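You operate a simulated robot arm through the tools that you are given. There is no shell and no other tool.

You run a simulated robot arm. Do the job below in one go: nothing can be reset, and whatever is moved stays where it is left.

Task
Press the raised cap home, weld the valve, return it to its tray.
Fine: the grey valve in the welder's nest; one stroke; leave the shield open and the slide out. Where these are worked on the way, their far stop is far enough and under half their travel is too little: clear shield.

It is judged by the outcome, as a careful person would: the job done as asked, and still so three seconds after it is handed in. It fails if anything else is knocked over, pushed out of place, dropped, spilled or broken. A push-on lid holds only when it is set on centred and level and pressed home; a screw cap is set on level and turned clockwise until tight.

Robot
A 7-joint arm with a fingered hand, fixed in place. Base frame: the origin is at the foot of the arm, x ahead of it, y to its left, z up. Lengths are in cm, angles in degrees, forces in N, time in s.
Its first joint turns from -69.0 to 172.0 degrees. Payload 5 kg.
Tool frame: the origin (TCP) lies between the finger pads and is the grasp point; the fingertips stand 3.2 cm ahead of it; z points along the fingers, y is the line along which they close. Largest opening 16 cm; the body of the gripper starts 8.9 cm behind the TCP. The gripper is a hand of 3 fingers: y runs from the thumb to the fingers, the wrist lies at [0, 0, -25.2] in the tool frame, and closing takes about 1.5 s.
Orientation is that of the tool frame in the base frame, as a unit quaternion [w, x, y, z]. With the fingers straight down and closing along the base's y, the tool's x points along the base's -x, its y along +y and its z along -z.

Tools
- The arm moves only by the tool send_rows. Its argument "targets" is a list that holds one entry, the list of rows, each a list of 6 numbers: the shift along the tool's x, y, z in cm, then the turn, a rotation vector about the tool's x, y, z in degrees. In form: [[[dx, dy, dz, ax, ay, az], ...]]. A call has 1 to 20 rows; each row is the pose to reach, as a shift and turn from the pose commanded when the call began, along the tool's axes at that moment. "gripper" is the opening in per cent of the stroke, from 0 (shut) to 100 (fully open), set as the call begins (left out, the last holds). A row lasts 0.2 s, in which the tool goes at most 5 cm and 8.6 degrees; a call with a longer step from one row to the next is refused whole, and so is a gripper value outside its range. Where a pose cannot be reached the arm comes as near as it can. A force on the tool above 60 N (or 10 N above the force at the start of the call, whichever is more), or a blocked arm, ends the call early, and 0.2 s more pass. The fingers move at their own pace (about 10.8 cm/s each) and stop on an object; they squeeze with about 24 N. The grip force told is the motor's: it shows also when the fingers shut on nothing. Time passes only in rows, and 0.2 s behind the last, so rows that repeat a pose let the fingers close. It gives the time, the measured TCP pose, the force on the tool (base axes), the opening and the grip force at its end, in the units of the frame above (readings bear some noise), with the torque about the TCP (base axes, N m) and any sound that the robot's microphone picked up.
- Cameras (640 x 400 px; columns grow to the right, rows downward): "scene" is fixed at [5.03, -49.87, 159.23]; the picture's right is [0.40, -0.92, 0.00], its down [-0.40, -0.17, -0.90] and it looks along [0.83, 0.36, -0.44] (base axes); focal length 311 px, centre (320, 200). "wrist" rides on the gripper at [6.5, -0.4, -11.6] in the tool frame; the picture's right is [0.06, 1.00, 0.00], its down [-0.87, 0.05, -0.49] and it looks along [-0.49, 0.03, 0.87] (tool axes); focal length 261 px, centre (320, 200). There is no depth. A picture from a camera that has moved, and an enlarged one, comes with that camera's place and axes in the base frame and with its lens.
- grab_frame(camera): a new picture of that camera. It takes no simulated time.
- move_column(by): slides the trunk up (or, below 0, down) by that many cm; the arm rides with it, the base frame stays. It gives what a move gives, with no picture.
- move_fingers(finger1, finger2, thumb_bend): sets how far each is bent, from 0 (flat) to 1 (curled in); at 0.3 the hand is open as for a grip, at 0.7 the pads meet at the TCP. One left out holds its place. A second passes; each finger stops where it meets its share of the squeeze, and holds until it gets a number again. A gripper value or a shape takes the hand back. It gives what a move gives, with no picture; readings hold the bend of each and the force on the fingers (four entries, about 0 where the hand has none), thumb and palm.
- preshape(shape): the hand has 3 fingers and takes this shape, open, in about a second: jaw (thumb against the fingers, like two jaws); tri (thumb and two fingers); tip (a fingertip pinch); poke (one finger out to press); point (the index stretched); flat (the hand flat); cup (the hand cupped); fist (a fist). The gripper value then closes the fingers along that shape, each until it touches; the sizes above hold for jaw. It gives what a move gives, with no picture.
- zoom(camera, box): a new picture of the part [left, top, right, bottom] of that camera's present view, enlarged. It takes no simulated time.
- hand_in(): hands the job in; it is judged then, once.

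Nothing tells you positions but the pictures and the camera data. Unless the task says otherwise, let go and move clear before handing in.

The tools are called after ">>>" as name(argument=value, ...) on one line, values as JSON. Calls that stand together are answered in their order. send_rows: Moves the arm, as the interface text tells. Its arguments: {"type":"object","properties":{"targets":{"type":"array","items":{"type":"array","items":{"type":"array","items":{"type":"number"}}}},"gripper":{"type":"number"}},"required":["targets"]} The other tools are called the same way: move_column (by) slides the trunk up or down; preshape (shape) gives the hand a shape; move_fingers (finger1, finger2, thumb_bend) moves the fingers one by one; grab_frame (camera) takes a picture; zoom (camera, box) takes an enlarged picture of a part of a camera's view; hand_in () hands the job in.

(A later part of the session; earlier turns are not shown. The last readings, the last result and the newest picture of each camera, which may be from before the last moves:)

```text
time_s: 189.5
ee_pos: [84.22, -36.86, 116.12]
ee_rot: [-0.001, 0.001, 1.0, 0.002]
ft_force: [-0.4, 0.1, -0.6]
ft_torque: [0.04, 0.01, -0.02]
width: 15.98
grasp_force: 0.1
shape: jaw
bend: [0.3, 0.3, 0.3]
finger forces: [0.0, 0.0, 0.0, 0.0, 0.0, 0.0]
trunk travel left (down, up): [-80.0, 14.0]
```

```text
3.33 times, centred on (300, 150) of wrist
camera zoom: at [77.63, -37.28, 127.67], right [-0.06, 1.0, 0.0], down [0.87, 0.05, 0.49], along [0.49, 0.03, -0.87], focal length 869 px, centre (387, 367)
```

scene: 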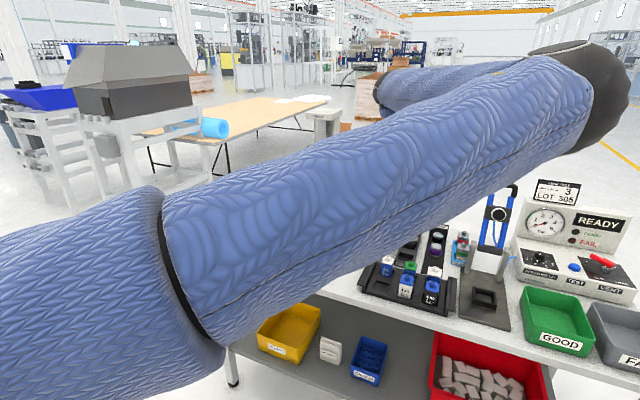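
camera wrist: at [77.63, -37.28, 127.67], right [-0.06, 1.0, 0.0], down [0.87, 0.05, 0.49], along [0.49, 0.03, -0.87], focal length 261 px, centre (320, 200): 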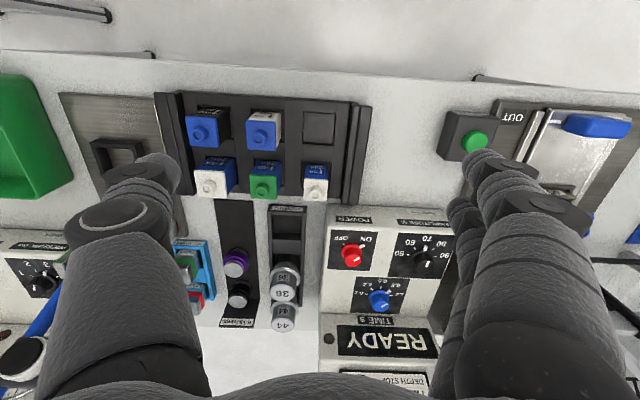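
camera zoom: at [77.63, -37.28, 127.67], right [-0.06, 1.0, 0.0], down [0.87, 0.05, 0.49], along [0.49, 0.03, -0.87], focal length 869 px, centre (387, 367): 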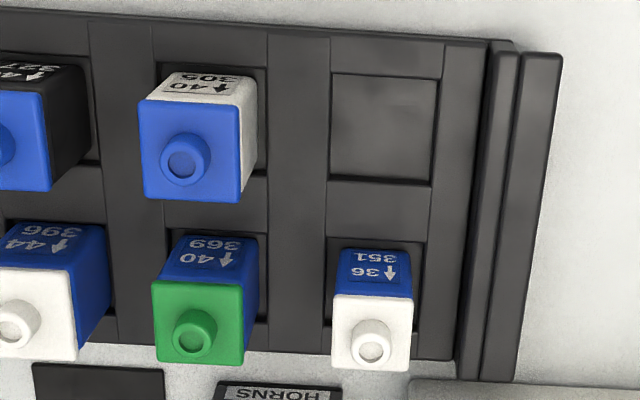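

The tray grid is about 7.6 cm; the empty slot is centred near (87.6, -36.9), its pocket about 4.8 cm wide, neighbours' nozzle tops near z = 94.5. Gripping the valve front-to-back (thumb toward me, fingers toward the far side) just below the cap leaves enough clearance. I'll go back over the valve and turn the hand by 90°.

>>> send_rows(targets=[[[-0.5, 4, -1, 0, 0, 0], [-1, 8.5, -2, 0, 0, 0], [-1.5, 13, -2, 0, 0, 0], [-2, 17.5, -2, 0, 0, 0], [-3, 22, -2, 0, 0, 0], [-4, 26.5, -2, 0, 0, 0], [-5, 31, -2, 0, 0, 0], [-6, 35.5, -2, 0, 0, 0], [-7, 38.8, -2, 0, 0, 0]]], gripper=45)

>>> send_rows(targets=[[[0, 0, 0, 0, 0, 8], [0, 0, 0, 0, 0, 16], [-1, 0, 0, 0, 0, 24], [-2, 0, 0, 0, 0, 32], [-3, 0, 0, 0, 0, 40], [-4, 0, 0, 0, 0, 48], [-5, 0, 0, 0, 0, 56], [-6, 0, 0, 0, 0, 64], [-6.5, 0, 0, 0, 0, 72], [-6.5, 0, 0, 0, 0, 80], [-6.5, 0, 0, 0, 0, 85], [-6.5, 0, 0, 0, 0, 90]]])

>>> grab_frame(camera="wrist")

>>> grab_frame(camera="scene")

```text
time_s: 191.5
ee_pos: [91.08, 2.1, 118.25]
ee_rot: [-0.001, 0.0, 1.0, -0.001]
ft_force: [0.7, 0.3, 0.4]
ft_torque: [-0.03, 0.0, -0.03]
width: 7.28
grasp_force: 0.0
shape: jaw
bend: [0.73, 0.73, 0.7]
finger forces: [0.0, 0.1, 0.0, 0.1, 0.0, 0.0]
trunk travel left (down, up): [-80.0, 14.0]
```

```text
time_s: 194.1
ee_pos: [97.46, 1.75, 118.48]
ee_rot: [-0.001, 0.708, 0.706, 0.001]
ft_force: [0.0, 0.1, 0.1]
ft_torque: [-0.01, 0.03, 0.0]
width: 7.25
grasp_force: 0.0
shape: jaw
bend: [0.73, 0.73, 0.7]
finger forces: [0.0, 0.0, 0.0, 0.1, 0.1, 0.0]
trunk travel left (down, up): [-80.0, 14.0]
```

```text
taken
camera wrist: at [97.03, 8.28, 130.04], right [1.0, 0.06, 0.0], down [0.05, -0.87, 0.49], along [0.03, -0.49, -0.87], focal length 261 px, centre (320, 200)
```

wrist: 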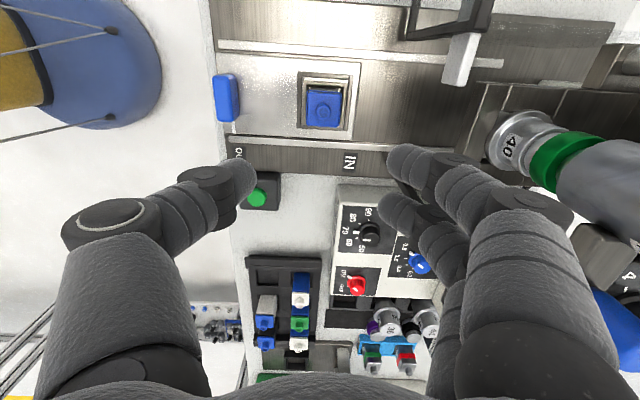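

```text
taken
```

scene: 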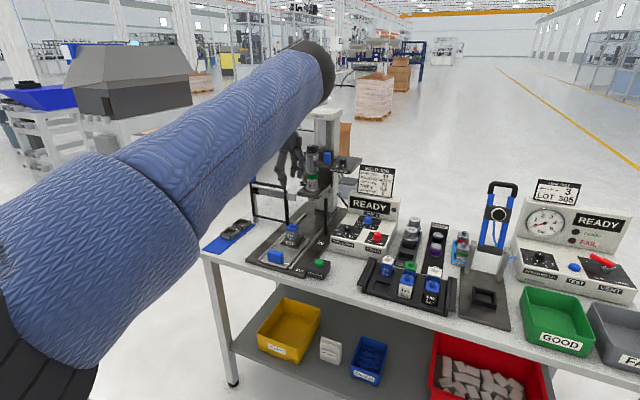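

>>> zoom(camera="wrist", box=[280, 60, 380, 150])

>>> zoom(camera="wrist", box=[380, 40, 640, 300])

```text
4.44 times, centred on (330, 105) of wrist
camera zoom: at [97.03, 8.28, 130.04], right [1.0, 0.06, 0.0], down [0.05, -0.87, 0.49], along [0.03, -0.49, -0.87], focal length 1158 px, centre (276, 622)
```

zoom: 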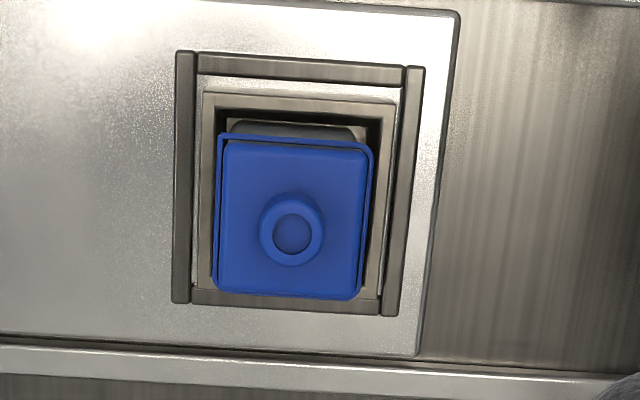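

```text
1.54 times, centred on (510, 170) of wrist
camera zoom: at [97.03, 8.28, 130.04], right [1.0, 0.06, 0.0], down [0.05, -0.87, 0.49], along [0.03, -0.49, -0.87], focal length 401 px, centre (28, 246)
```

zoom: 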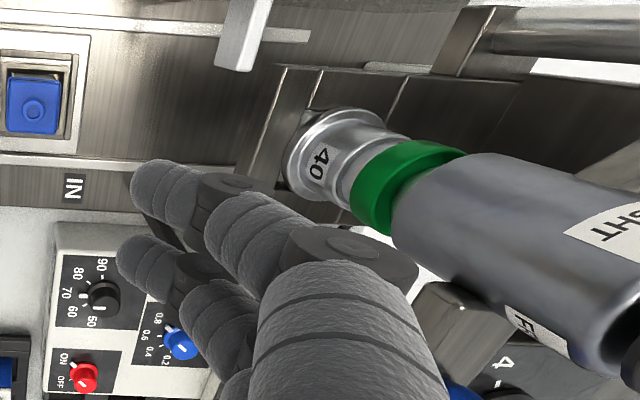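

The weld bead is clear around the cap. The valve is at (97.85, 2.1). I'll tilt the fingers 5° forward for extra clearance in the tray, and descend around the valve.

>>> send_rows(targets=[[[0.2, 0.05, 3.5, -2, 0, 0], [0.35, 0.1, 7, -4, 0, 0], [0.35, 0.1, 10.5, -5, 0, 0], [0.35, 0.1, 13.5, -5, 0, 0]]])

>>> grab_frame(camera="wrist")

>>> zoom(camera="scene", box=[260, 180, 330, 260])

```text
time_s: 195.1
ee_pos: [97.45, 2.24, 104.91]
ee_rot: [0.03, 0.706, 0.707, 0.032]
ft_force: [-0.1, 0.7, -0.9]
ft_torque: [0.02, 0.01, 0.01]
width: 7.23
grasp_force: 0.0
shape: jaw
bend: [0.73, 0.73, 0.7]
finger forces: [0.0, 0.0, 0.0, 0.0, 0.1, 0.0]
trunk travel left (down, up): [-80.0, 14.0]
```

```text
taken
camera wrist: at [96.07, 8.79, 116.37], right [0.99, 0.06, 0.09], down [0.01, -0.87, 0.49], along [0.11, -0.49, -0.87], focal length 261 px, centre (320, 200)
```

wrist: 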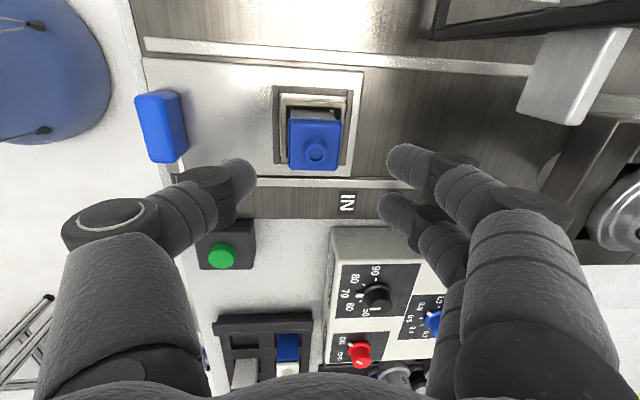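

```text
5.00 times, centred on (295, 220) of scene
camera zoom: at [5.03, -49.87, 159.23], right [0.4, -0.92, 0.0], down [-0.4, -0.17, -0.9], along [0.83, 0.36, -0.44], focal length 1553 px, centre (445, 100)
```

zoom: 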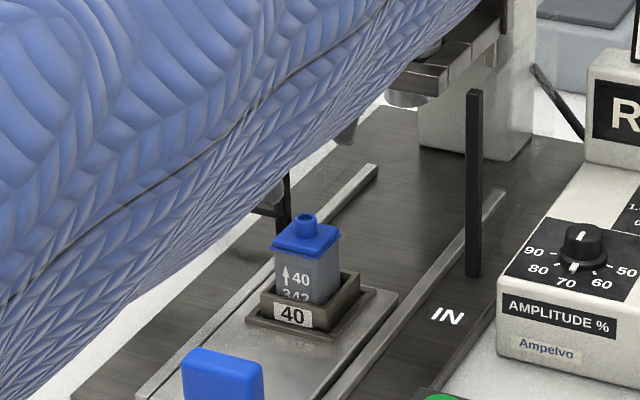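

Aligned. Descending straight down around the valve, then closing.

>>> send_rows(targets=[[[0, -0.17, 2, 0, 0, 0], [0, -0.35, 4, 0, 0, 0], [0, -0.52, 6, 0, 0, 0], [0, -0.645, 7.37, 0, 0, 0]]])

>>> grab_frame(camera="wrist")

>>> zoom(camera="wrist", box=[210, 100, 430, 280])

```text
time_s: 196.1
ee_pos: [97.45, 2.3, 97.45]
ee_rot: [0.03, 0.707, 0.706, 0.031]
ft_force: [0.4, 0.2, 0.5]
ft_torque: [0.02, 0.03, -0.02]
width: 7.26
grasp_force: 0.0
shape: jaw
bend: [0.73, 0.73, 0.7]
finger forces: [0.0, 0.0, 0.1, 0.0, 0.1, 0.0]
trunk travel left (down, up): [-80.0, 14.0]
```

```text
taken
camera wrist: at [96.01, 8.71, 108.87], right [0.99, 0.06, 0.09], down [0.01, -0.87, 0.49], along [0.11, -0.49, -0.87], focal length 261 px, centre (320, 200)
```

wrist: 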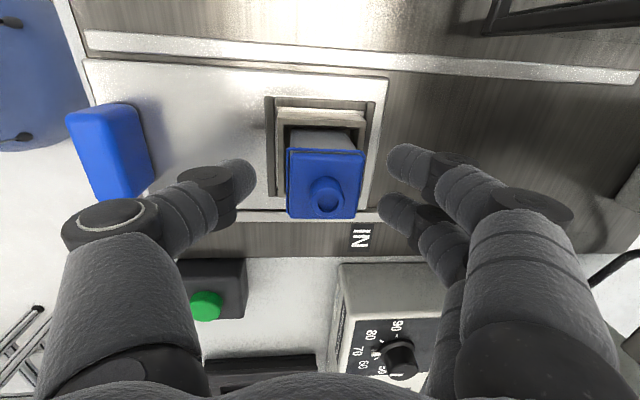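

```text
2.22 times, centred on (320, 190) of wrist
camera zoom: at [96.01, 8.71, 108.87], right [0.99, 0.06, 0.09], down [0.01, -0.87, 0.49], along [0.11, -0.49, -0.87], focal length 579 px, centre (320, 222)
```

zoom: 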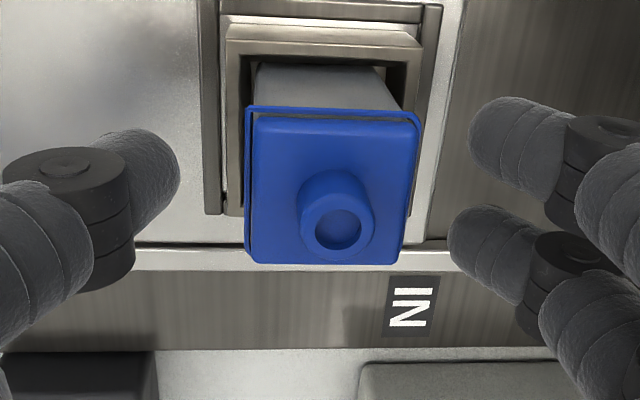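

The valve is centred between thumb and fingers. Closing the grip.

>>> send_rows(targets=[[[0, 0, 0, 0, 0, 0], [0, 0, 0, 0, 0, 0], [0, 0, 0, 0, 0, 0], [0, 0, 0, 0, 0, 0], [0, 0, 0, 0, 0, 0], [0, 0, 0, 0, 0, 0]]], gripper=15)

>>> zoom(camera="wrist", box=[210, 100, 430, 280])

>>> zoom(camera="scene", box=[260, 180, 330, 260])

```text
time_s: 197.5
ee_pos: [97.36, 2.26, 97.47]
ee_rot: [0.031, 0.707, 0.706, 0.03]
ft_force: [1.3, 0.2, 0.2]
ft_torque: [0.0, -0.04, 0.0]
width: 3.43
grasp_force: 23.9
shape: jaw
bend: [0.73, 0.73, 0.7]
finger forces: [10.9, 10.9, 0.0, 0.0, 21.3, 0.0]
trunk travel left (down, up): [-80.0, 14.0]
```

```text
2.22 times, centred on (320, 190) of wrist
camera zoom: at [95.99, 8.68, 108.86], right [0.99, 0.06, 0.09], down [0.01, -0.87, 0.49], along [0.11, -0.49, -0.87], focal length 579 px, centre (320, 222)
```

zoom: 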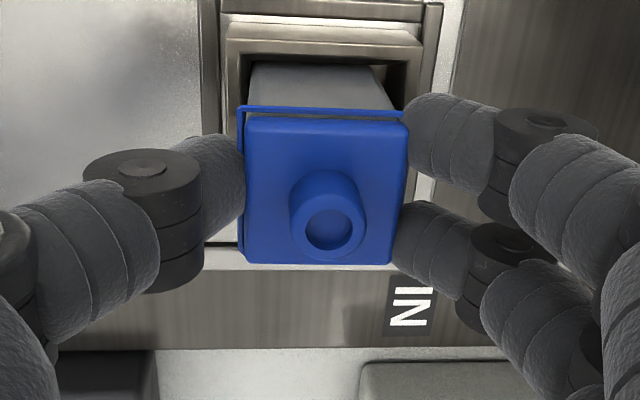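

```text
5.00 times, centred on (295, 220) of scene
camera zoom: at [5.03, -49.87, 159.23], right [0.4, -0.92, 0.0], down [-0.4, -0.17, -0.9], along [0.83, 0.36, -0.44], focal length 1553 px, centre (445, 100)
```

zoom: 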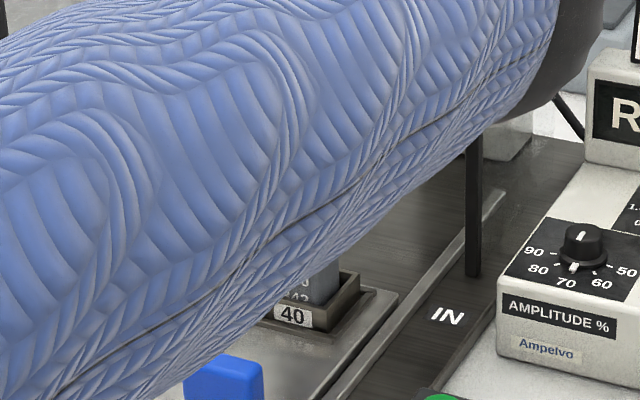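

Gripped on the body under the cap (24 N). Lifting straight up.

>>> send_rows(targets=[[[0, 0.09, -1, 0, 0, 0], [0, 0.17, -2, 0, 0, 0], [0, 0.35, -4, 0, 0, 0], [0, 0.61, -7, 0, 0, 0], [0, 0.87, -10, 0, 0, 0]]])

>>> grab_frame(camera="wrist")

>>> grab_frame(camera="scene")

```text
time_s: 198.7
ee_pos: [97.29, 2.11, 107.91]
ee_rot: [0.031, 0.706, 0.707, 0.031]
ft_force: [1.3, -0.1, -0.6]
ft_torque: [-0.04, 0.02, 0.01]
width: 3.42
grasp_force: 23.8
shape: jaw
bend: [0.73, 0.73, 0.7]
finger forces: [11.0, 10.9, 0.0, 0.1, 22.0, 0.0]
trunk travel left (down, up): [-80.0, 14.0]
```

```text
taken
camera wrist: at [95.92, 8.54, 119.3], right [0.99, 0.06, 0.09], down [0.01, -0.87, 0.49], along [0.11, -0.49, -0.87], focal length 261 px, centre (320, 200)
```

wrist: 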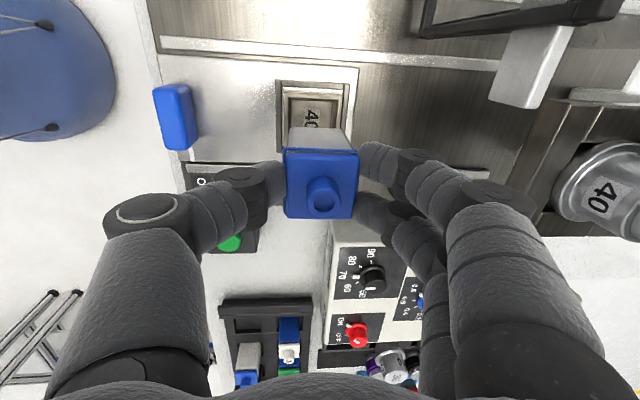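

```text
taken
```

scene: 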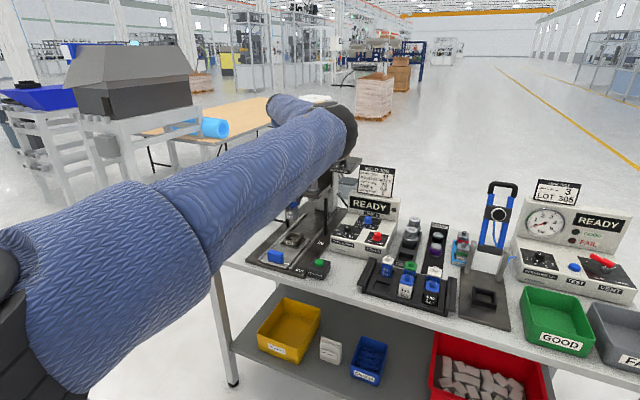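

The valve is out of the nest. I'll zoom to check that it hangs upright and where exactly it sits in the hand.

>>> zoom(camera="wrist", box=[240, 110, 400, 240])

>>> zoom(camera="scene", box=[260, 170, 340, 260])

```text
3.08 times, centred on (320, 175) of wrist
camera zoom: at [95.92, 8.54, 119.3], right [0.99, 0.06, 0.09], down [0.01, -0.87, 0.49], along [0.11, -0.49, -0.87], focal length 802 px, centre (320, 277)
```

zoom: 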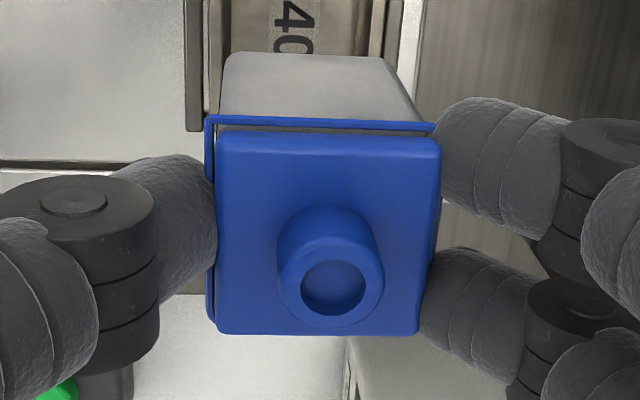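

```text
4.44 times, centred on (300, 215) of scene
camera zoom: at [5.03, -49.87, 159.23], right [0.4, -0.92, 0.0], down [-0.4, -0.17, -0.9], along [0.83, 0.36, -0.44], focal length 1381 px, centre (409, 133)
```

zoom: 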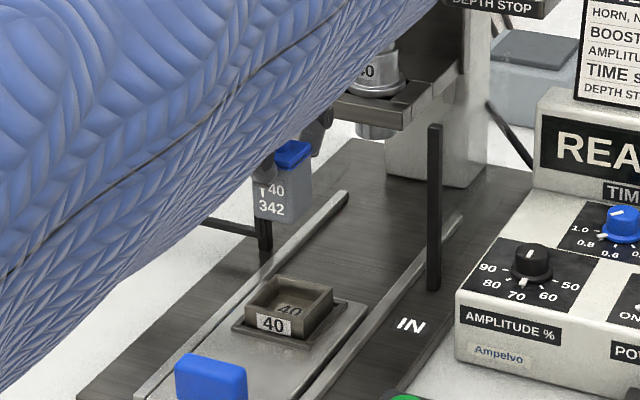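

The valve hangs upright with the label facing me. I'll draw it back toward me, then carry it right over the tray slot, well above the other parts.

>>> send_rows(targets=[[[0, -3.3, -1, 0, 0, 0], [0, -6.6, -2, 0, 0, 0], [0, -9.8, -2.86, 0, 0, 0], [-4.3, -9.8, -2.86, 0, 0, 0], [-8.6, -9.8, -2.86, 0, 0, 0], [-12.9, -9.8, -2.86, 0, 0, 0], [-17.2, -9.8, -2.86, 0, 0, 0], [-21.5, -9.8, -2.86, 0, 0, 0], [-25.8, -9.8, -2.86, 0, 0, 0], [-30.1, -9.8, -2.86, 0, 0, 0], [-34.4, -9.8, -2.86, 0, 0, 0], [-38.7, -9.8, -2.86, 0, 0, 0], [-38.9, -9.8, -2.86, 0, 0, 0]]])

>>> grab_frame(camera="wrist")

>>> grab_frame(camera="scene")

```text
time_s: 201.5
ee_pos: [87.32, -36.72, 109.4]
ee_rot: [0.031, 0.706, 0.707, 0.031]
ft_force: [-0.9, 0.0, -1.0]
ft_torque: [0.0, 0.01, -0.02]
width: 3.42
grasp_force: 24.1
shape: jaw
bend: [0.73, 0.73, 0.7]
finger forces: [10.8, 10.8, 0.0, 0.0, 21.7, 0.0]
trunk travel left (down, up): [-80.0, 14.0]
```

```text
taken
camera wrist: at [85.89, -30.2, 120.81], right [0.99, 0.06, 0.09], down [0.01, -0.87, 0.49], along [0.11, -0.49, -0.86], focal length 261 px, centre (320, 200)
```

wrist: 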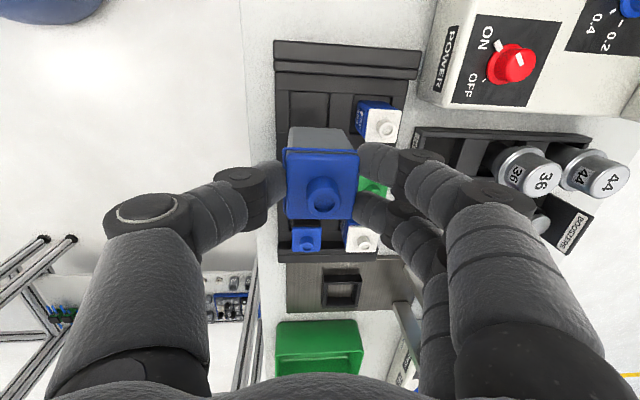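

```text
taken
```

scene: 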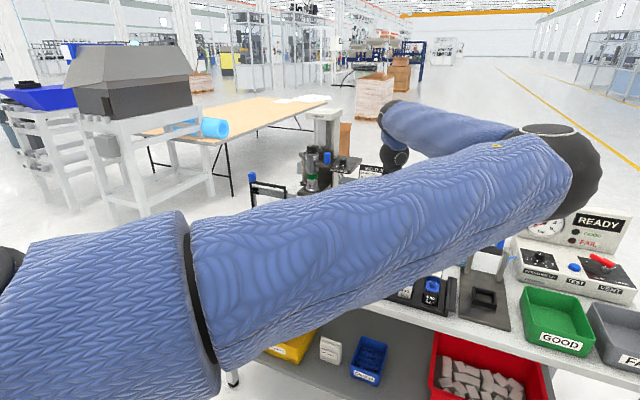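

>>> zoom(camera="wrist", box=[260, 30, 420, 240])

>>> zoom(camera="wrist", box=[270, 80, 350, 140])

```text
1.90 times, centred on (340, 135) of wrist
camera zoom: at [85.89, -30.2, 120.81], right [0.99, 0.06, 0.09], down [0.01, -0.87, 0.49], along [0.11, -0.49, -0.86], focal length 496 px, centre (282, 324)
```

zoom: 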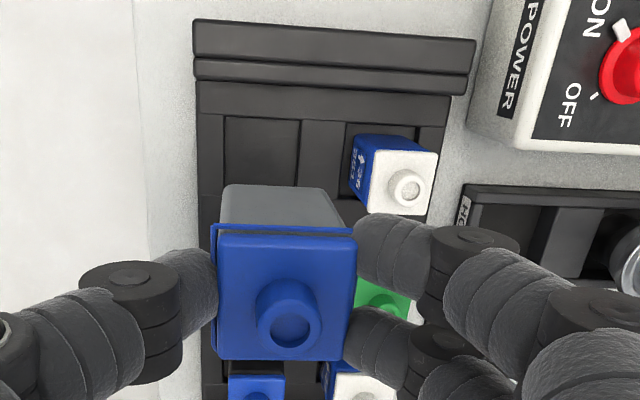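

```text
6.67 times, centred on (310, 110) of wrist
camera zoom: at [85.89, -30.2, 120.81], right [0.99, 0.06, 0.09], down [0.01, -0.87, 0.49], along [0.11, -0.49, -0.86], focal length 1738 px, centre (387, 800)
```

zoom: 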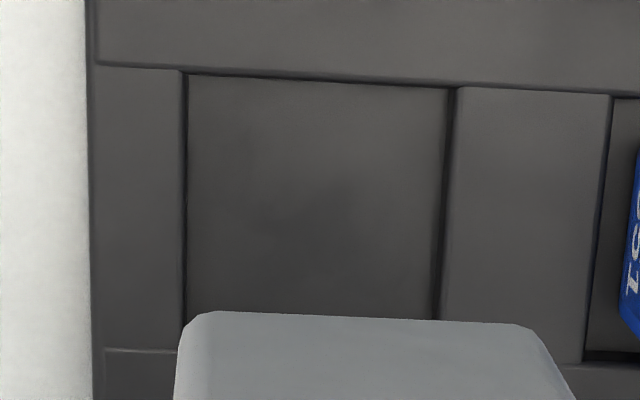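

The pocket is centred near (87.6, -36.65); the valve needs a shift of about 1-2 mm. I'll lower partway and check again.

>>> send_rows(targets=[[[0.1, -0.05, 2, 0, 0, 0], [0.17, -0.2, 4, 0, 0, 0], [0.17, -0.4, 6, 0, 0, 0], [0.17, -0.6, 8, 0, 0, 0], [0.17, -0.77, 10, 0, 0, 0]]])

>>> grab_frame(camera="wrist")

>>> zoom(camera="wrist", box=[230, 40, 430, 240])

>>> zoom(camera="scene", box=[350, 230, 460, 330])

```text
time_s: 202.7
ee_pos: [87.48, -36.49, 99.44]
ee_rot: [0.03, 0.706, 0.707, 0.031]
ft_force: [-0.3, -0.5, -0.9]
ft_torque: [0.0, -0.03, 0.01]
width: 3.4
grasp_force: 24.5
shape: jaw
bend: [0.73, 0.73, 0.7]
finger forces: [10.8, 10.8, 0.0, 0.0, 21.8, 0.0]
trunk travel left (down, up): [-80.0, 14.0]
```

```text
taken
camera wrist: at [86.1, -30.17, 110.97], right [0.99, 0.06, 0.09], down [0.01, -0.87, 0.49], along [0.11, -0.49, -0.87], focal length 261 px, centre (320, 200)
```

wrist: 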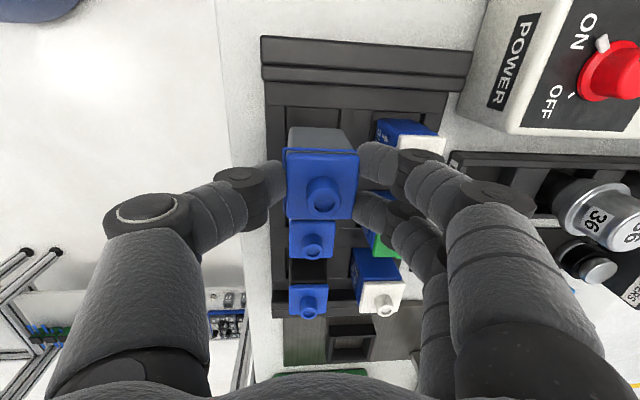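

```text
2.00 times, centred on (330, 140) of wrist
camera zoom: at [86.1, -30.17, 110.97], right [0.99, 0.06, 0.09], down [0.01, -0.87, 0.49], along [0.11, -0.49, -0.87], focal length 521 px, centre (300, 320)
```

zoom: 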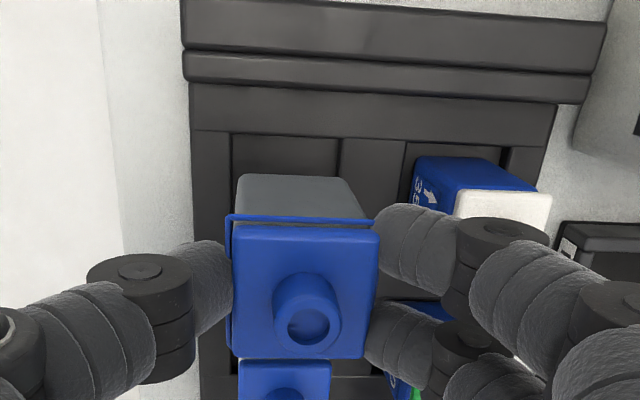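

```text
4.00 times, centred on (405, 280) of scene
camera zoom: at [5.03, -49.87, 159.23], right [0.4, -0.92, 0.0], down [-0.4, -0.17, -0.9], along [0.83, 0.36, -0.44], focal length 1243 px, centre (-20, -120)
```

zoom: 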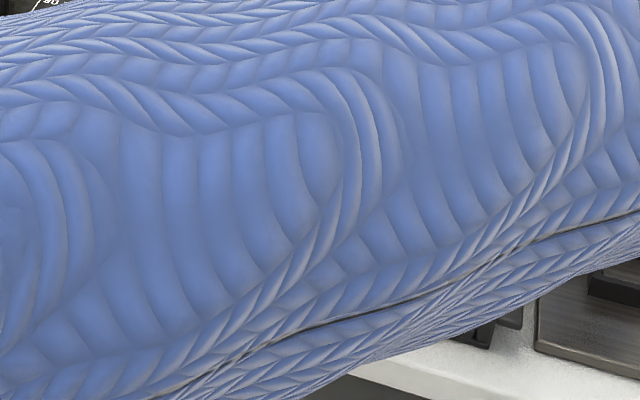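

The cap centre (87.67, -36.47) matches the pocket's centre. I'll take out a slight lean (about 1.7°) and lower gently, watching the force.

>>> send_rows(targets=[[[0, -0.08, 0.8, 0.8, 0, 0], [0, -0.16, 1.6, 1.7, 0, 0], [0, -0.2, 2.2, 1.7, 0, 0], [0, -0.2, 2.2, 1.7, 0, 0]]])

>>> grab_frame(camera="wrist")

>>> zoom(camera="wrist", box=[230, 60, 430, 260])

```text
time_s: 203.7
ee_pos: [87.54, -36.55, 97.35]
ee_rot: [0.019, 0.707, 0.706, 0.021]
ft_force: [0.4, -0.1, -0.8]
ft_torque: [0.0, -0.01, -0.01]
width: 3.39
grasp_force: 24.1
shape: jaw
bend: [0.73, 0.73, 0.7]
finger forces: [11.0, 10.7, 0.0, 0.0, 21.7, 0.0]
trunk travel left (down, up): [-80.0, 14.0]
```

```text
taken
camera wrist: at [86.52, -30.15, 108.83], right [1.0, 0.06, 0.06], down [0.03, -0.87, 0.49], along [0.08, -0.49, -0.87], focal length 261 px, centre (320, 200)
```

wrist: 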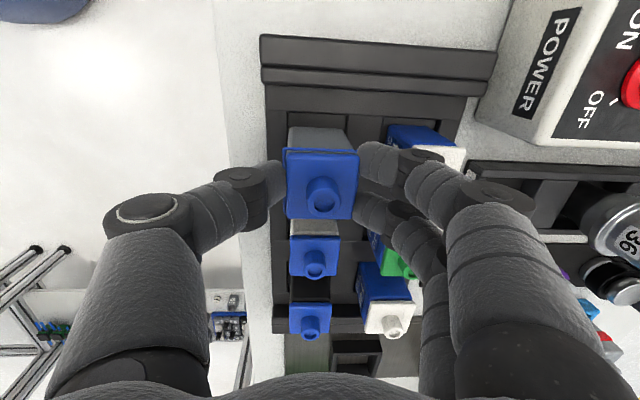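

```text
2.00 times, centred on (330, 160) of wrist
camera zoom: at [86.52, -30.15, 108.83], right [1.0, 0.06, 0.06], down [0.03, -0.87, 0.49], along [0.08, -0.49, -0.87], focal length 521 px, centre (300, 280)
```

zoom: 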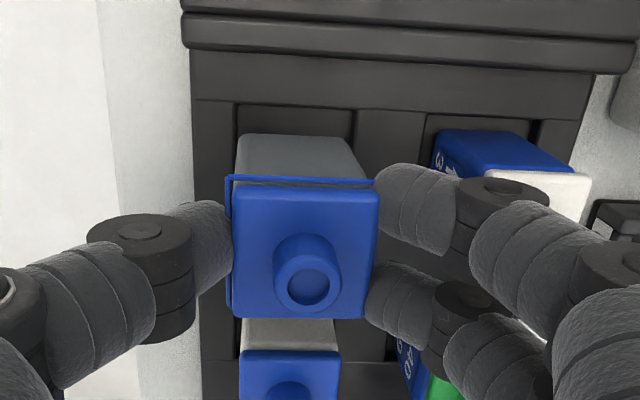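

>>> zoom(camera="wrist", box=[270, 90, 370, 160])

>>> zoom(camera="wrist", box=[270, 200, 380, 330])

```text
5.71 times, centred on (320, 125) of wrist
camera zoom: at [86.52, -30.15, 108.83], right [1.0, 0.06, 0.06], down [0.03, -0.87, 0.49], along [0.08, -0.49, -0.87], focal length 1489 px, centre (320, 629)
```

zoom: 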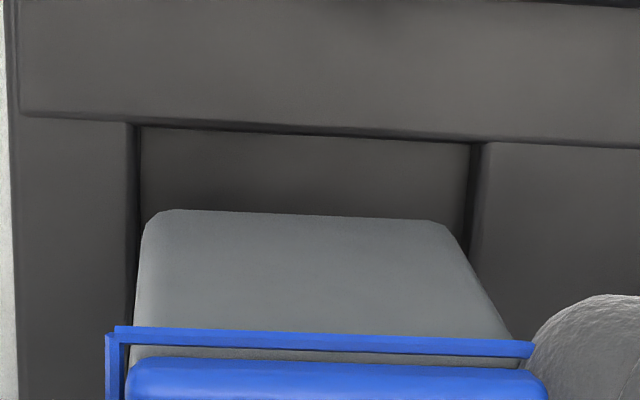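

```text
3.08 times, centred on (325, 265) of wrist
camera zoom: at [86.52, -30.15, 108.83], right [1.0, 0.06, 0.06], down [0.03, -0.87, 0.49], along [0.08, -0.49, -0.87], focal length 802 px, centre (305, 0)
```

zoom: 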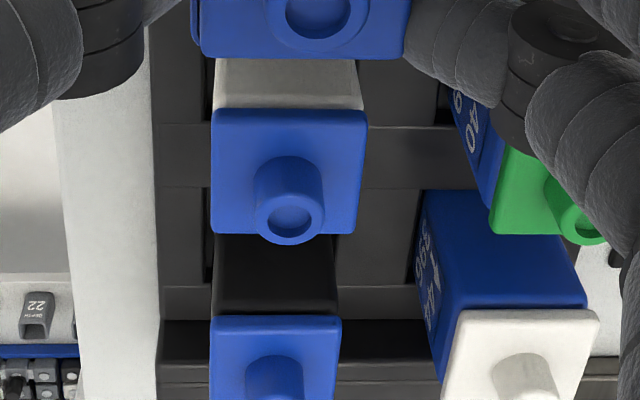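

The body is about 3.6 cm against a 4.5 cm pocket, so there is about 4 mm play each way. I'll nudge +1.5 mm in x and +1 mm in y and lower further.

>>> send_rows(targets=[[[0.12, 0.15, 0.4, 0, 0, 0], [0.12, 0.12, 0.8, 0, 0, 0], [0.12, 0.09, 1.2, 0, 0, 0], [0.12, 0.06, 1.6, 0, 0, 0]]])

>>> zoom(camera="wrist", box=[270, 90, 370, 160])

>>> grab_frame(camera="wrist")

```text
time_s: 204.7
ee_pos: [87.79, -36.45, 95.94]
ee_rot: [0.02, 0.707, 0.707, 0.021]
ft_force: [-0.9, -0.1, -1.1]
ft_torque: [0.0, 0.01, 0.01]
width: 3.44
grasp_force: 23.7
shape: jaw
bend: [0.73, 0.73, 0.7]
finger forces: [10.9, 10.8, 0.0, 0.1, 21.6, 0.0]
trunk travel left (down, up): [-80.0, 14.0]
```

```text
5.71 times, centred on (320, 125) of wrist
camera zoom: at [86.77, -30.05, 107.37], right [1.0, 0.06, 0.06], down [0.03, -0.87, 0.49], along [0.08, -0.49, -0.87], focal length 1489 px, centre (320, 629)
```

zoom: 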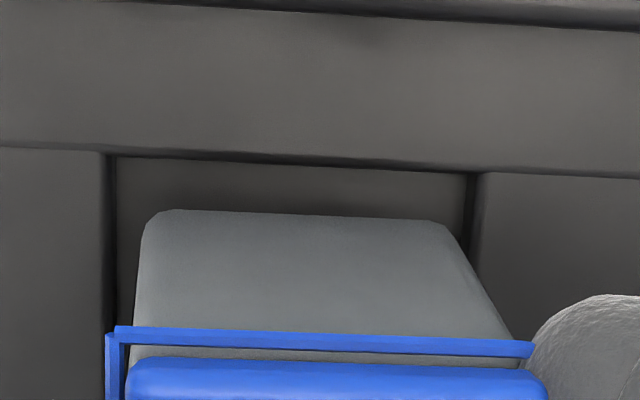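

```text
taken
camera wrist: at [86.77, -30.05, 107.37], right [1.0, 0.06, 0.06], down [0.03, -0.87, 0.49], along [0.08, -0.49, -0.87], focal length 261 px, centre (320, 200)
```

wrist: 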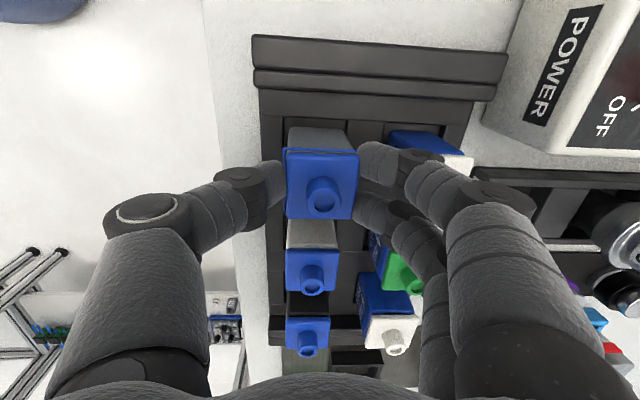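

Centred in the pocket now. Lowering in small steps until it seats.

>>> send_rows(targets=[[[0, -0.02, 0.3, 0, 0, 0], [0, -0.035, 0.6, 0, 0, 0], [0, -0.05, 0.9, 0, 0, 0], [0, -0.065, 1.15, 0, 0, 0]]])

>>> zoom(camera="wrist", box=[270, 90, 370, 160])

>>> grab_frame(camera="wrist")

```text
time_s: 205.7
ee_pos: [87.81, -36.35, 94.64]
ee_rot: [0.02, 0.707, 0.707, 0.021]
ft_force: [0.5, -0.2, 0.5]
ft_torque: [0.01, 0.0, -0.01]
width: 3.4
grasp_force: 24.2
shape: jaw
bend: [0.73, 0.73, 0.7]
finger forces: [10.8, 10.8, 0.1, 0.1, 21.7, 0.0]
trunk travel left (down, up): [-80.0, 14.0]
```

```text
5.71 times, centred on (320, 125) of wrist
camera zoom: at [86.73, -29.97, 106.13], right [1.0, 0.06, 0.06], down [0.03, -0.87, 0.49], along [0.08, -0.49, -0.87], focal length 1489 px, centre (320, 629)
```

zoom: 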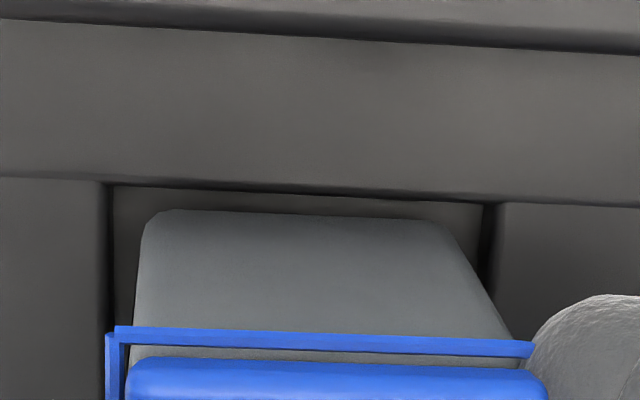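

```text
taken
camera wrist: at [86.73, -29.97, 106.13], right [1.0, 0.06, 0.06], down [0.03, -0.87, 0.49], along [0.08, -0.49, -0.87], focal length 261 px, centre (320, 200)
```

wrist: 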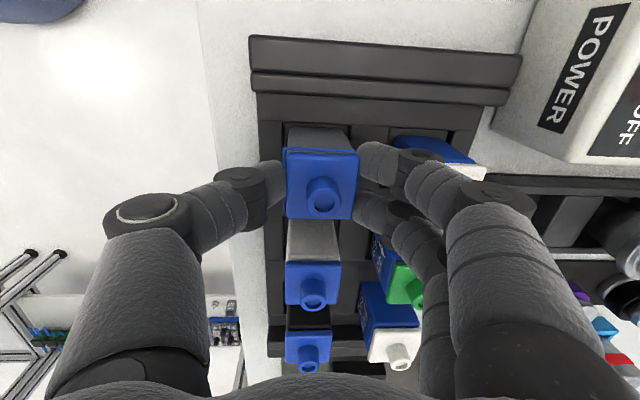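

>>> zoom(camera="wrist", box=[340, 110, 540, 300])

>>> send_rows(targets=[[[0, -0.01, 0.2, 0, 0, 0], [-0.05, -0.02, 0.4, 0, 0, 0], [-0.1, -0.03, 0.55, 0, 0, 0]]])

>>> zoom(camera="wrist", box=[270, 90, 370, 160])

```text
2.11 times, centred on (440, 205) of wrist
camera zoom: at [86.73, -29.97, 106.13], right [1.0, 0.06, 0.06], down [0.03, -0.87, 0.49], along [0.08, -0.49, -0.87], focal length 549 px, centre (67, 190)
```

zoom: 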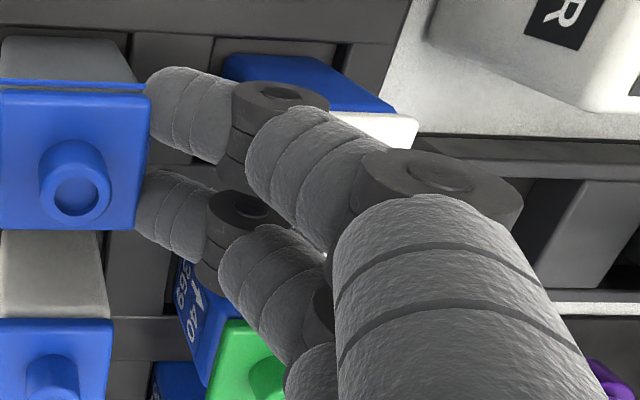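

```text
time_s: 206.5
ee_pos: [87.88, -36.56, 94.16]
ee_rot: [0.02, 0.707, 0.707, 0.02]
ft_force: [-0.3, 0.4, 3.9]
ft_torque: [-0.02, -0.06, 0.01]
width: 3.4
grasp_force: 23.9
shape: jaw
bend: [0.73, 0.73, 0.7]
finger forces: [11.2, 11.3, 0.1, 0.1, 23.4, 0.1]
trunk travel left (down, up): [-80.0, 14.0]
```

```text
5.71 times, centred on (320, 125) of wrist
camera zoom: at [86.7, -30.08, 105.65], right [1.0, 0.06, 0.06], down [0.03, -0.87, 0.49], along [0.08, -0.49, -0.87], focal length 1489 px, centre (320, 629)
```

zoom: 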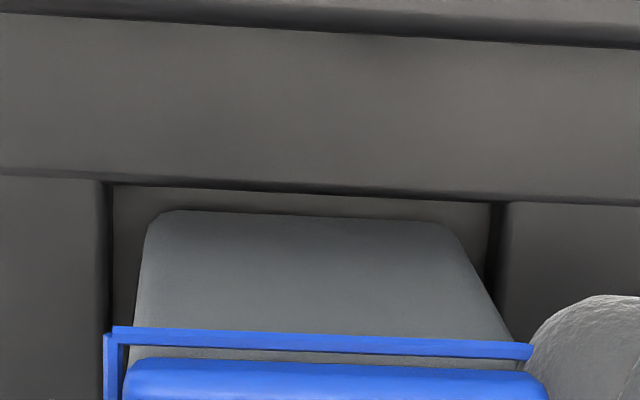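

It has touched down (4 N) at the expected seated height. I'll press very slightly to seat it, then open only a little because of the neighbour.

>>> send_rows(targets=[[[0, -0.01, 0.12, 0, 0, 0], [0, -0.01, 0.2, 0, 0, 0]]])

>>> zoom(camera="wrist", box=[250, 100, 530, 280])

```text
time_s: 207.1
ee_pos: [87.7, -36.49, 94.01]
ee_rot: [0.021, 0.707, 0.707, 0.022]
ft_force: [-0.1, -2.2, 17.0]
ft_torque: [-0.08, -0.08, -0.02]
width: 3.49
grasp_force: 24.1
shape: jaw
bend: [0.73, 0.73, 0.71]
finger forces: [12.9, 13.0, 0.0, 0.0, 26.2, 0.0]
trunk travel left (down, up): [-80.0, 14.0]
```

```text
2.22 times, centred on (390, 190) of wrist
camera zoom: at [86.64, -30.05, 105.54], right [1.0, 0.06, 0.06], down [0.02, -0.87, 0.49], along [0.08, -0.49, -0.87], focal length 579 px, centre (164, 222)
```

zoom: 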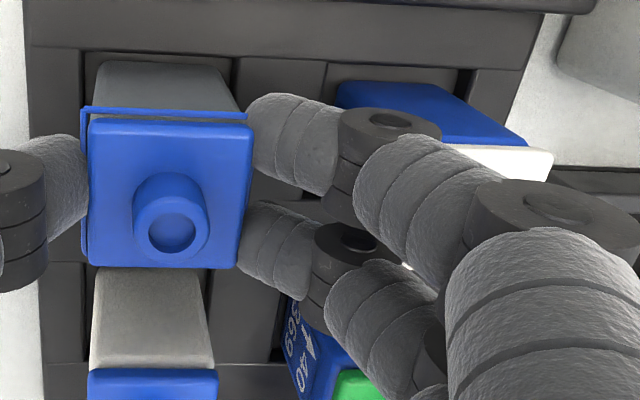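

Seated firmly (17 N at the floor). I'll relax the push and open the fingers in small stages.

>>> send_rows(targets=[[[0, 0.01, -0.15, 0, 0, 0], [0, 0.01, -0.2, 0, 0, 0]]])

>>> send_rows(targets=[[[0, 0, 0, 0, 0, 0], [0, 0, 0, 0, 0, 0]]], gripper=25)

>>> zoom(camera="wrist", box=[250, 100, 530, 280])

```text
time_s: 207.7
ee_pos: [87.79, -36.47, 94.1]
ee_rot: [0.02, 0.707, 0.707, 0.021]
ft_force: [-1.6, -0.5, 6.0]
ft_torque: [0.0, -0.04, -0.01]
width: 3.45
grasp_force: 23.9
shape: jaw
bend: [0.73, 0.73, 0.7]
finger forces: [12.3, 12.3, 0.1, 0.1, 26.1, 0.0]
trunk travel left (down, up): [-80.0, 14.0]
```

```text
time_s: 208.3
ee_pos: [87.92, -36.48, 93.93]
ee_rot: [0.02, 0.707, 0.707, 0.019]
ft_force: [-0.2, 0.2, 0.1]
ft_torque: [0.0, 0.01, -0.02]
width: 3.99
grasp_force: 0.0
shape: jaw
bend: [0.73, 0.73, 0.7]
finger forces: [0.0, 0.0, 0.0, 0.0, 0.3, 0.0]
trunk travel left (down, up): [-80.0, 14.0]
```

```text
2.22 times, centred on (390, 190) of wrist
camera zoom: at [86.77, -30.09, 105.55], right [1.0, 0.06, 0.06], down [0.03, -0.87, 0.49], along [0.08, -0.49, -0.87], focal length 579 px, centre (164, 222)
```

zoom: 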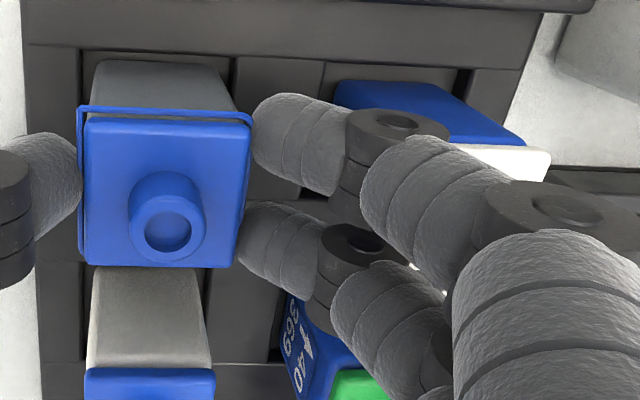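

The valve stands in its slot; the thumb just touches it. I'll open slightly more while shifting toward me, keeping away from the neighbour, then check the clearance to the cap rim.

>>> send_rows(targets=[[[0, -0.1, 0, 0, 0, 0], [0, -0.2, 0, 0, 0, 0], [0, -0.2, 0, 0, 0, 0]]], gripper=29)

>>> zoom(camera="wrist", box=[230, 100, 430, 260])

```text
time_s: 209.1
ee_pos: [87.57, -36.49, 94.07]
ee_rot: [0.02, 0.707, 0.707, 0.02]
ft_force: [0.6, -0.4, 0.2]
ft_torque: [-0.01, -0.01, -0.02]
width: 4.59
grasp_force: 0.0
shape: jaw
bend: [0.73, 0.73, 0.7]
finger forces: [0.0, 0.1, 0.0, 0.1, 0.0, 0.1]
trunk travel left (down, up): [-80.0, 14.0]
```

```text
2.50 times, centred on (330, 180) of wrist
camera zoom: at [86.55, -30.1, 105.6], right [1.0, 0.06, 0.06], down [0.03, -0.87, 0.49], along [0.08, -0.49, -0.87], focal length 652 px, centre (295, 250)
```

zoom: 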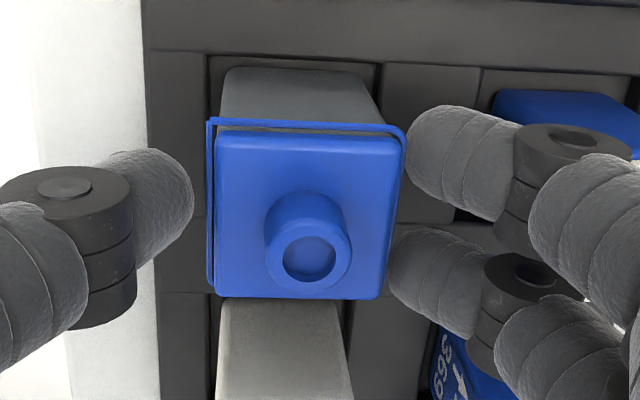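

Clear on both sides by 2-4 mm. Lifting straight up slowly.

>>> send_rows(targets=[[[0, 0.08, -0.3, 0, 0, 0], [0, 0.11, -0.7, 0, 0, 0], [0, 0.14, -1.2, 0, 0, 0], [0, 0.17, -1.8, 0, 0, 0], [0, 0.21, -2.5, 0, 0, 0]]])

>>> grab_frame(camera="wrist")

```text
time_s: 210.3
ee_pos: [87.61, -36.45, 96.49]
ee_rot: [0.021, 0.706, 0.707, 0.02]
ft_force: [-0.8, -0.7, 0.1]
ft_torque: [-0.01, 0.01, 0.01]
width: 4.56
grasp_force: 0.1
shape: jaw
bend: [0.73, 0.73, 0.7]
finger forces: [0.0, 0.0, 0.0, 0.0, 0.0, 0.0]
trunk travel left (down, up): [-80.0, 14.0]
```

```text
taken
camera wrist: at [86.58, -30.02, 108.07], right [1.0, 0.06, 0.06], down [0.03, -0.87, 0.49], along [0.08, -0.49, -0.87], focal length 261 px, centre (320, 200)
```

wrist: 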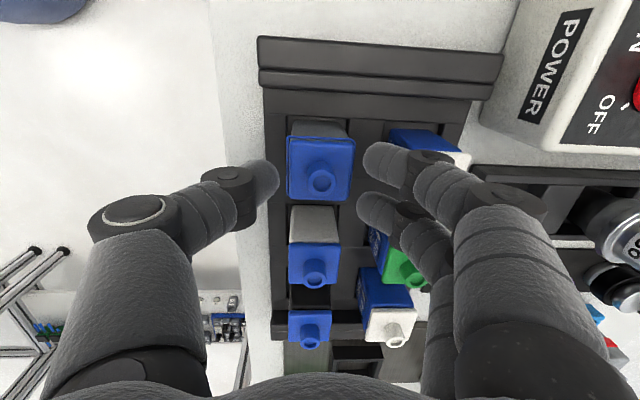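

The valve stays in its slot, the hand rises freely. I'll lift well clear and look at the result.

>>> send_rows(targets=[[[0, 0.2, -4, 0, 0, 0], [0, 0.4, -8, 0, 0, 0], [-1, -2, -12, 0, 0, 0], [0, -6, -15, 0, 0, 0], [0, -10, -17, 0, 0, 0], [0, -14, -18, 0, 0, 0], [0, -18, -18, 0, 0, 0]]])

>>> grab_frame(camera="wrist")

>>> grab_frame(camera="scene")

```text
refused: row 4 steps farther than a row can; nothing moved
```

```text
taken
camera wrist: at [86.58, -30.02, 108.07], right [1.0, 0.06, 0.06], down [0.03, -0.87, 0.49], along [0.08, -0.49, -0.87], focal length 261 px, centre (320, 200)
```

wrist: 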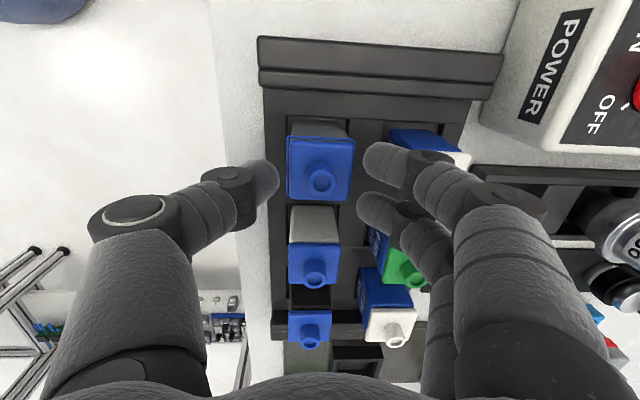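

```text
taken
```

scene: 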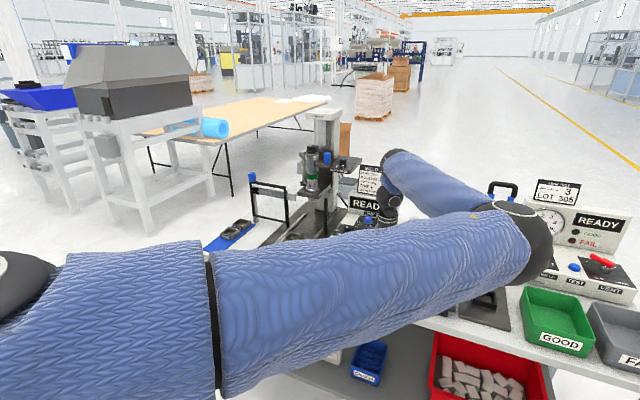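

Re-sending the lift with shorter steps.

>>> send_rows(targets=[[[0, 0.2, -4, 0, 0, 0], [0, 0.4, -8, 0, 0, 0], [0, -1.5, -12, 0, 0, 0], [0, -5, -14.5, 0, 0, 0], [0, -9, -16.5, 0, 0, 0], [0, -13, -18, 0, 0, 0], [0, -17, -18, 0, 0, 0]]])

>>> grab_frame(camera="wrist")

>>> grab_frame(camera="scene")

```text
time_s: 211.9
ee_pos: [69.96, -36.63, 113.92]
ee_rot: [0.019, 0.706, 0.707, 0.021]
ft_force: [0.4, -0.5, 0.4]
ft_torque: [0.0, 0.02, 0.01]
width: 4.63
grasp_force: 0.0
shape: jaw
bend: [0.73, 0.73, 0.7]
finger forces: [0.0, 0.0, 0.0, 0.0, 0.0, 0.1]
trunk travel left (down, up): [-80.0, 14.0]
```

```text
taken
camera wrist: at [68.86, -30.18, 125.44], right [1.0, 0.06, 0.06], down [0.03, -0.87, 0.49], along [0.08, -0.49, -0.87], focal length 261 px, centre (320, 200)
```

wrist: 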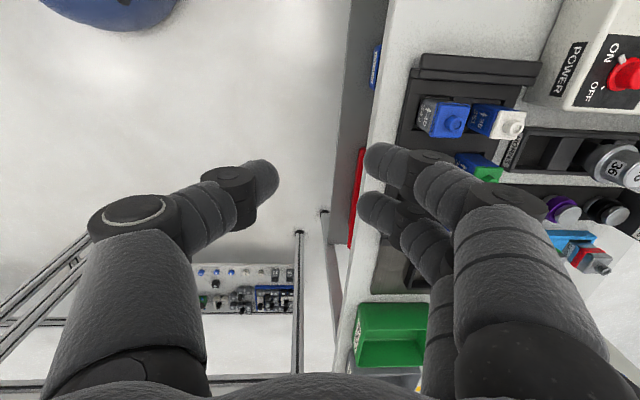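

```text
taken
```

scene: 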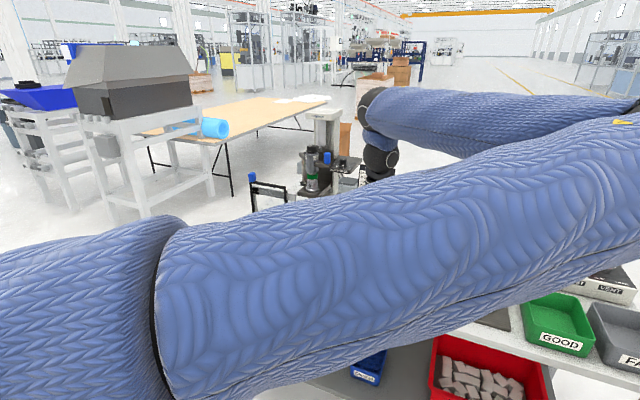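

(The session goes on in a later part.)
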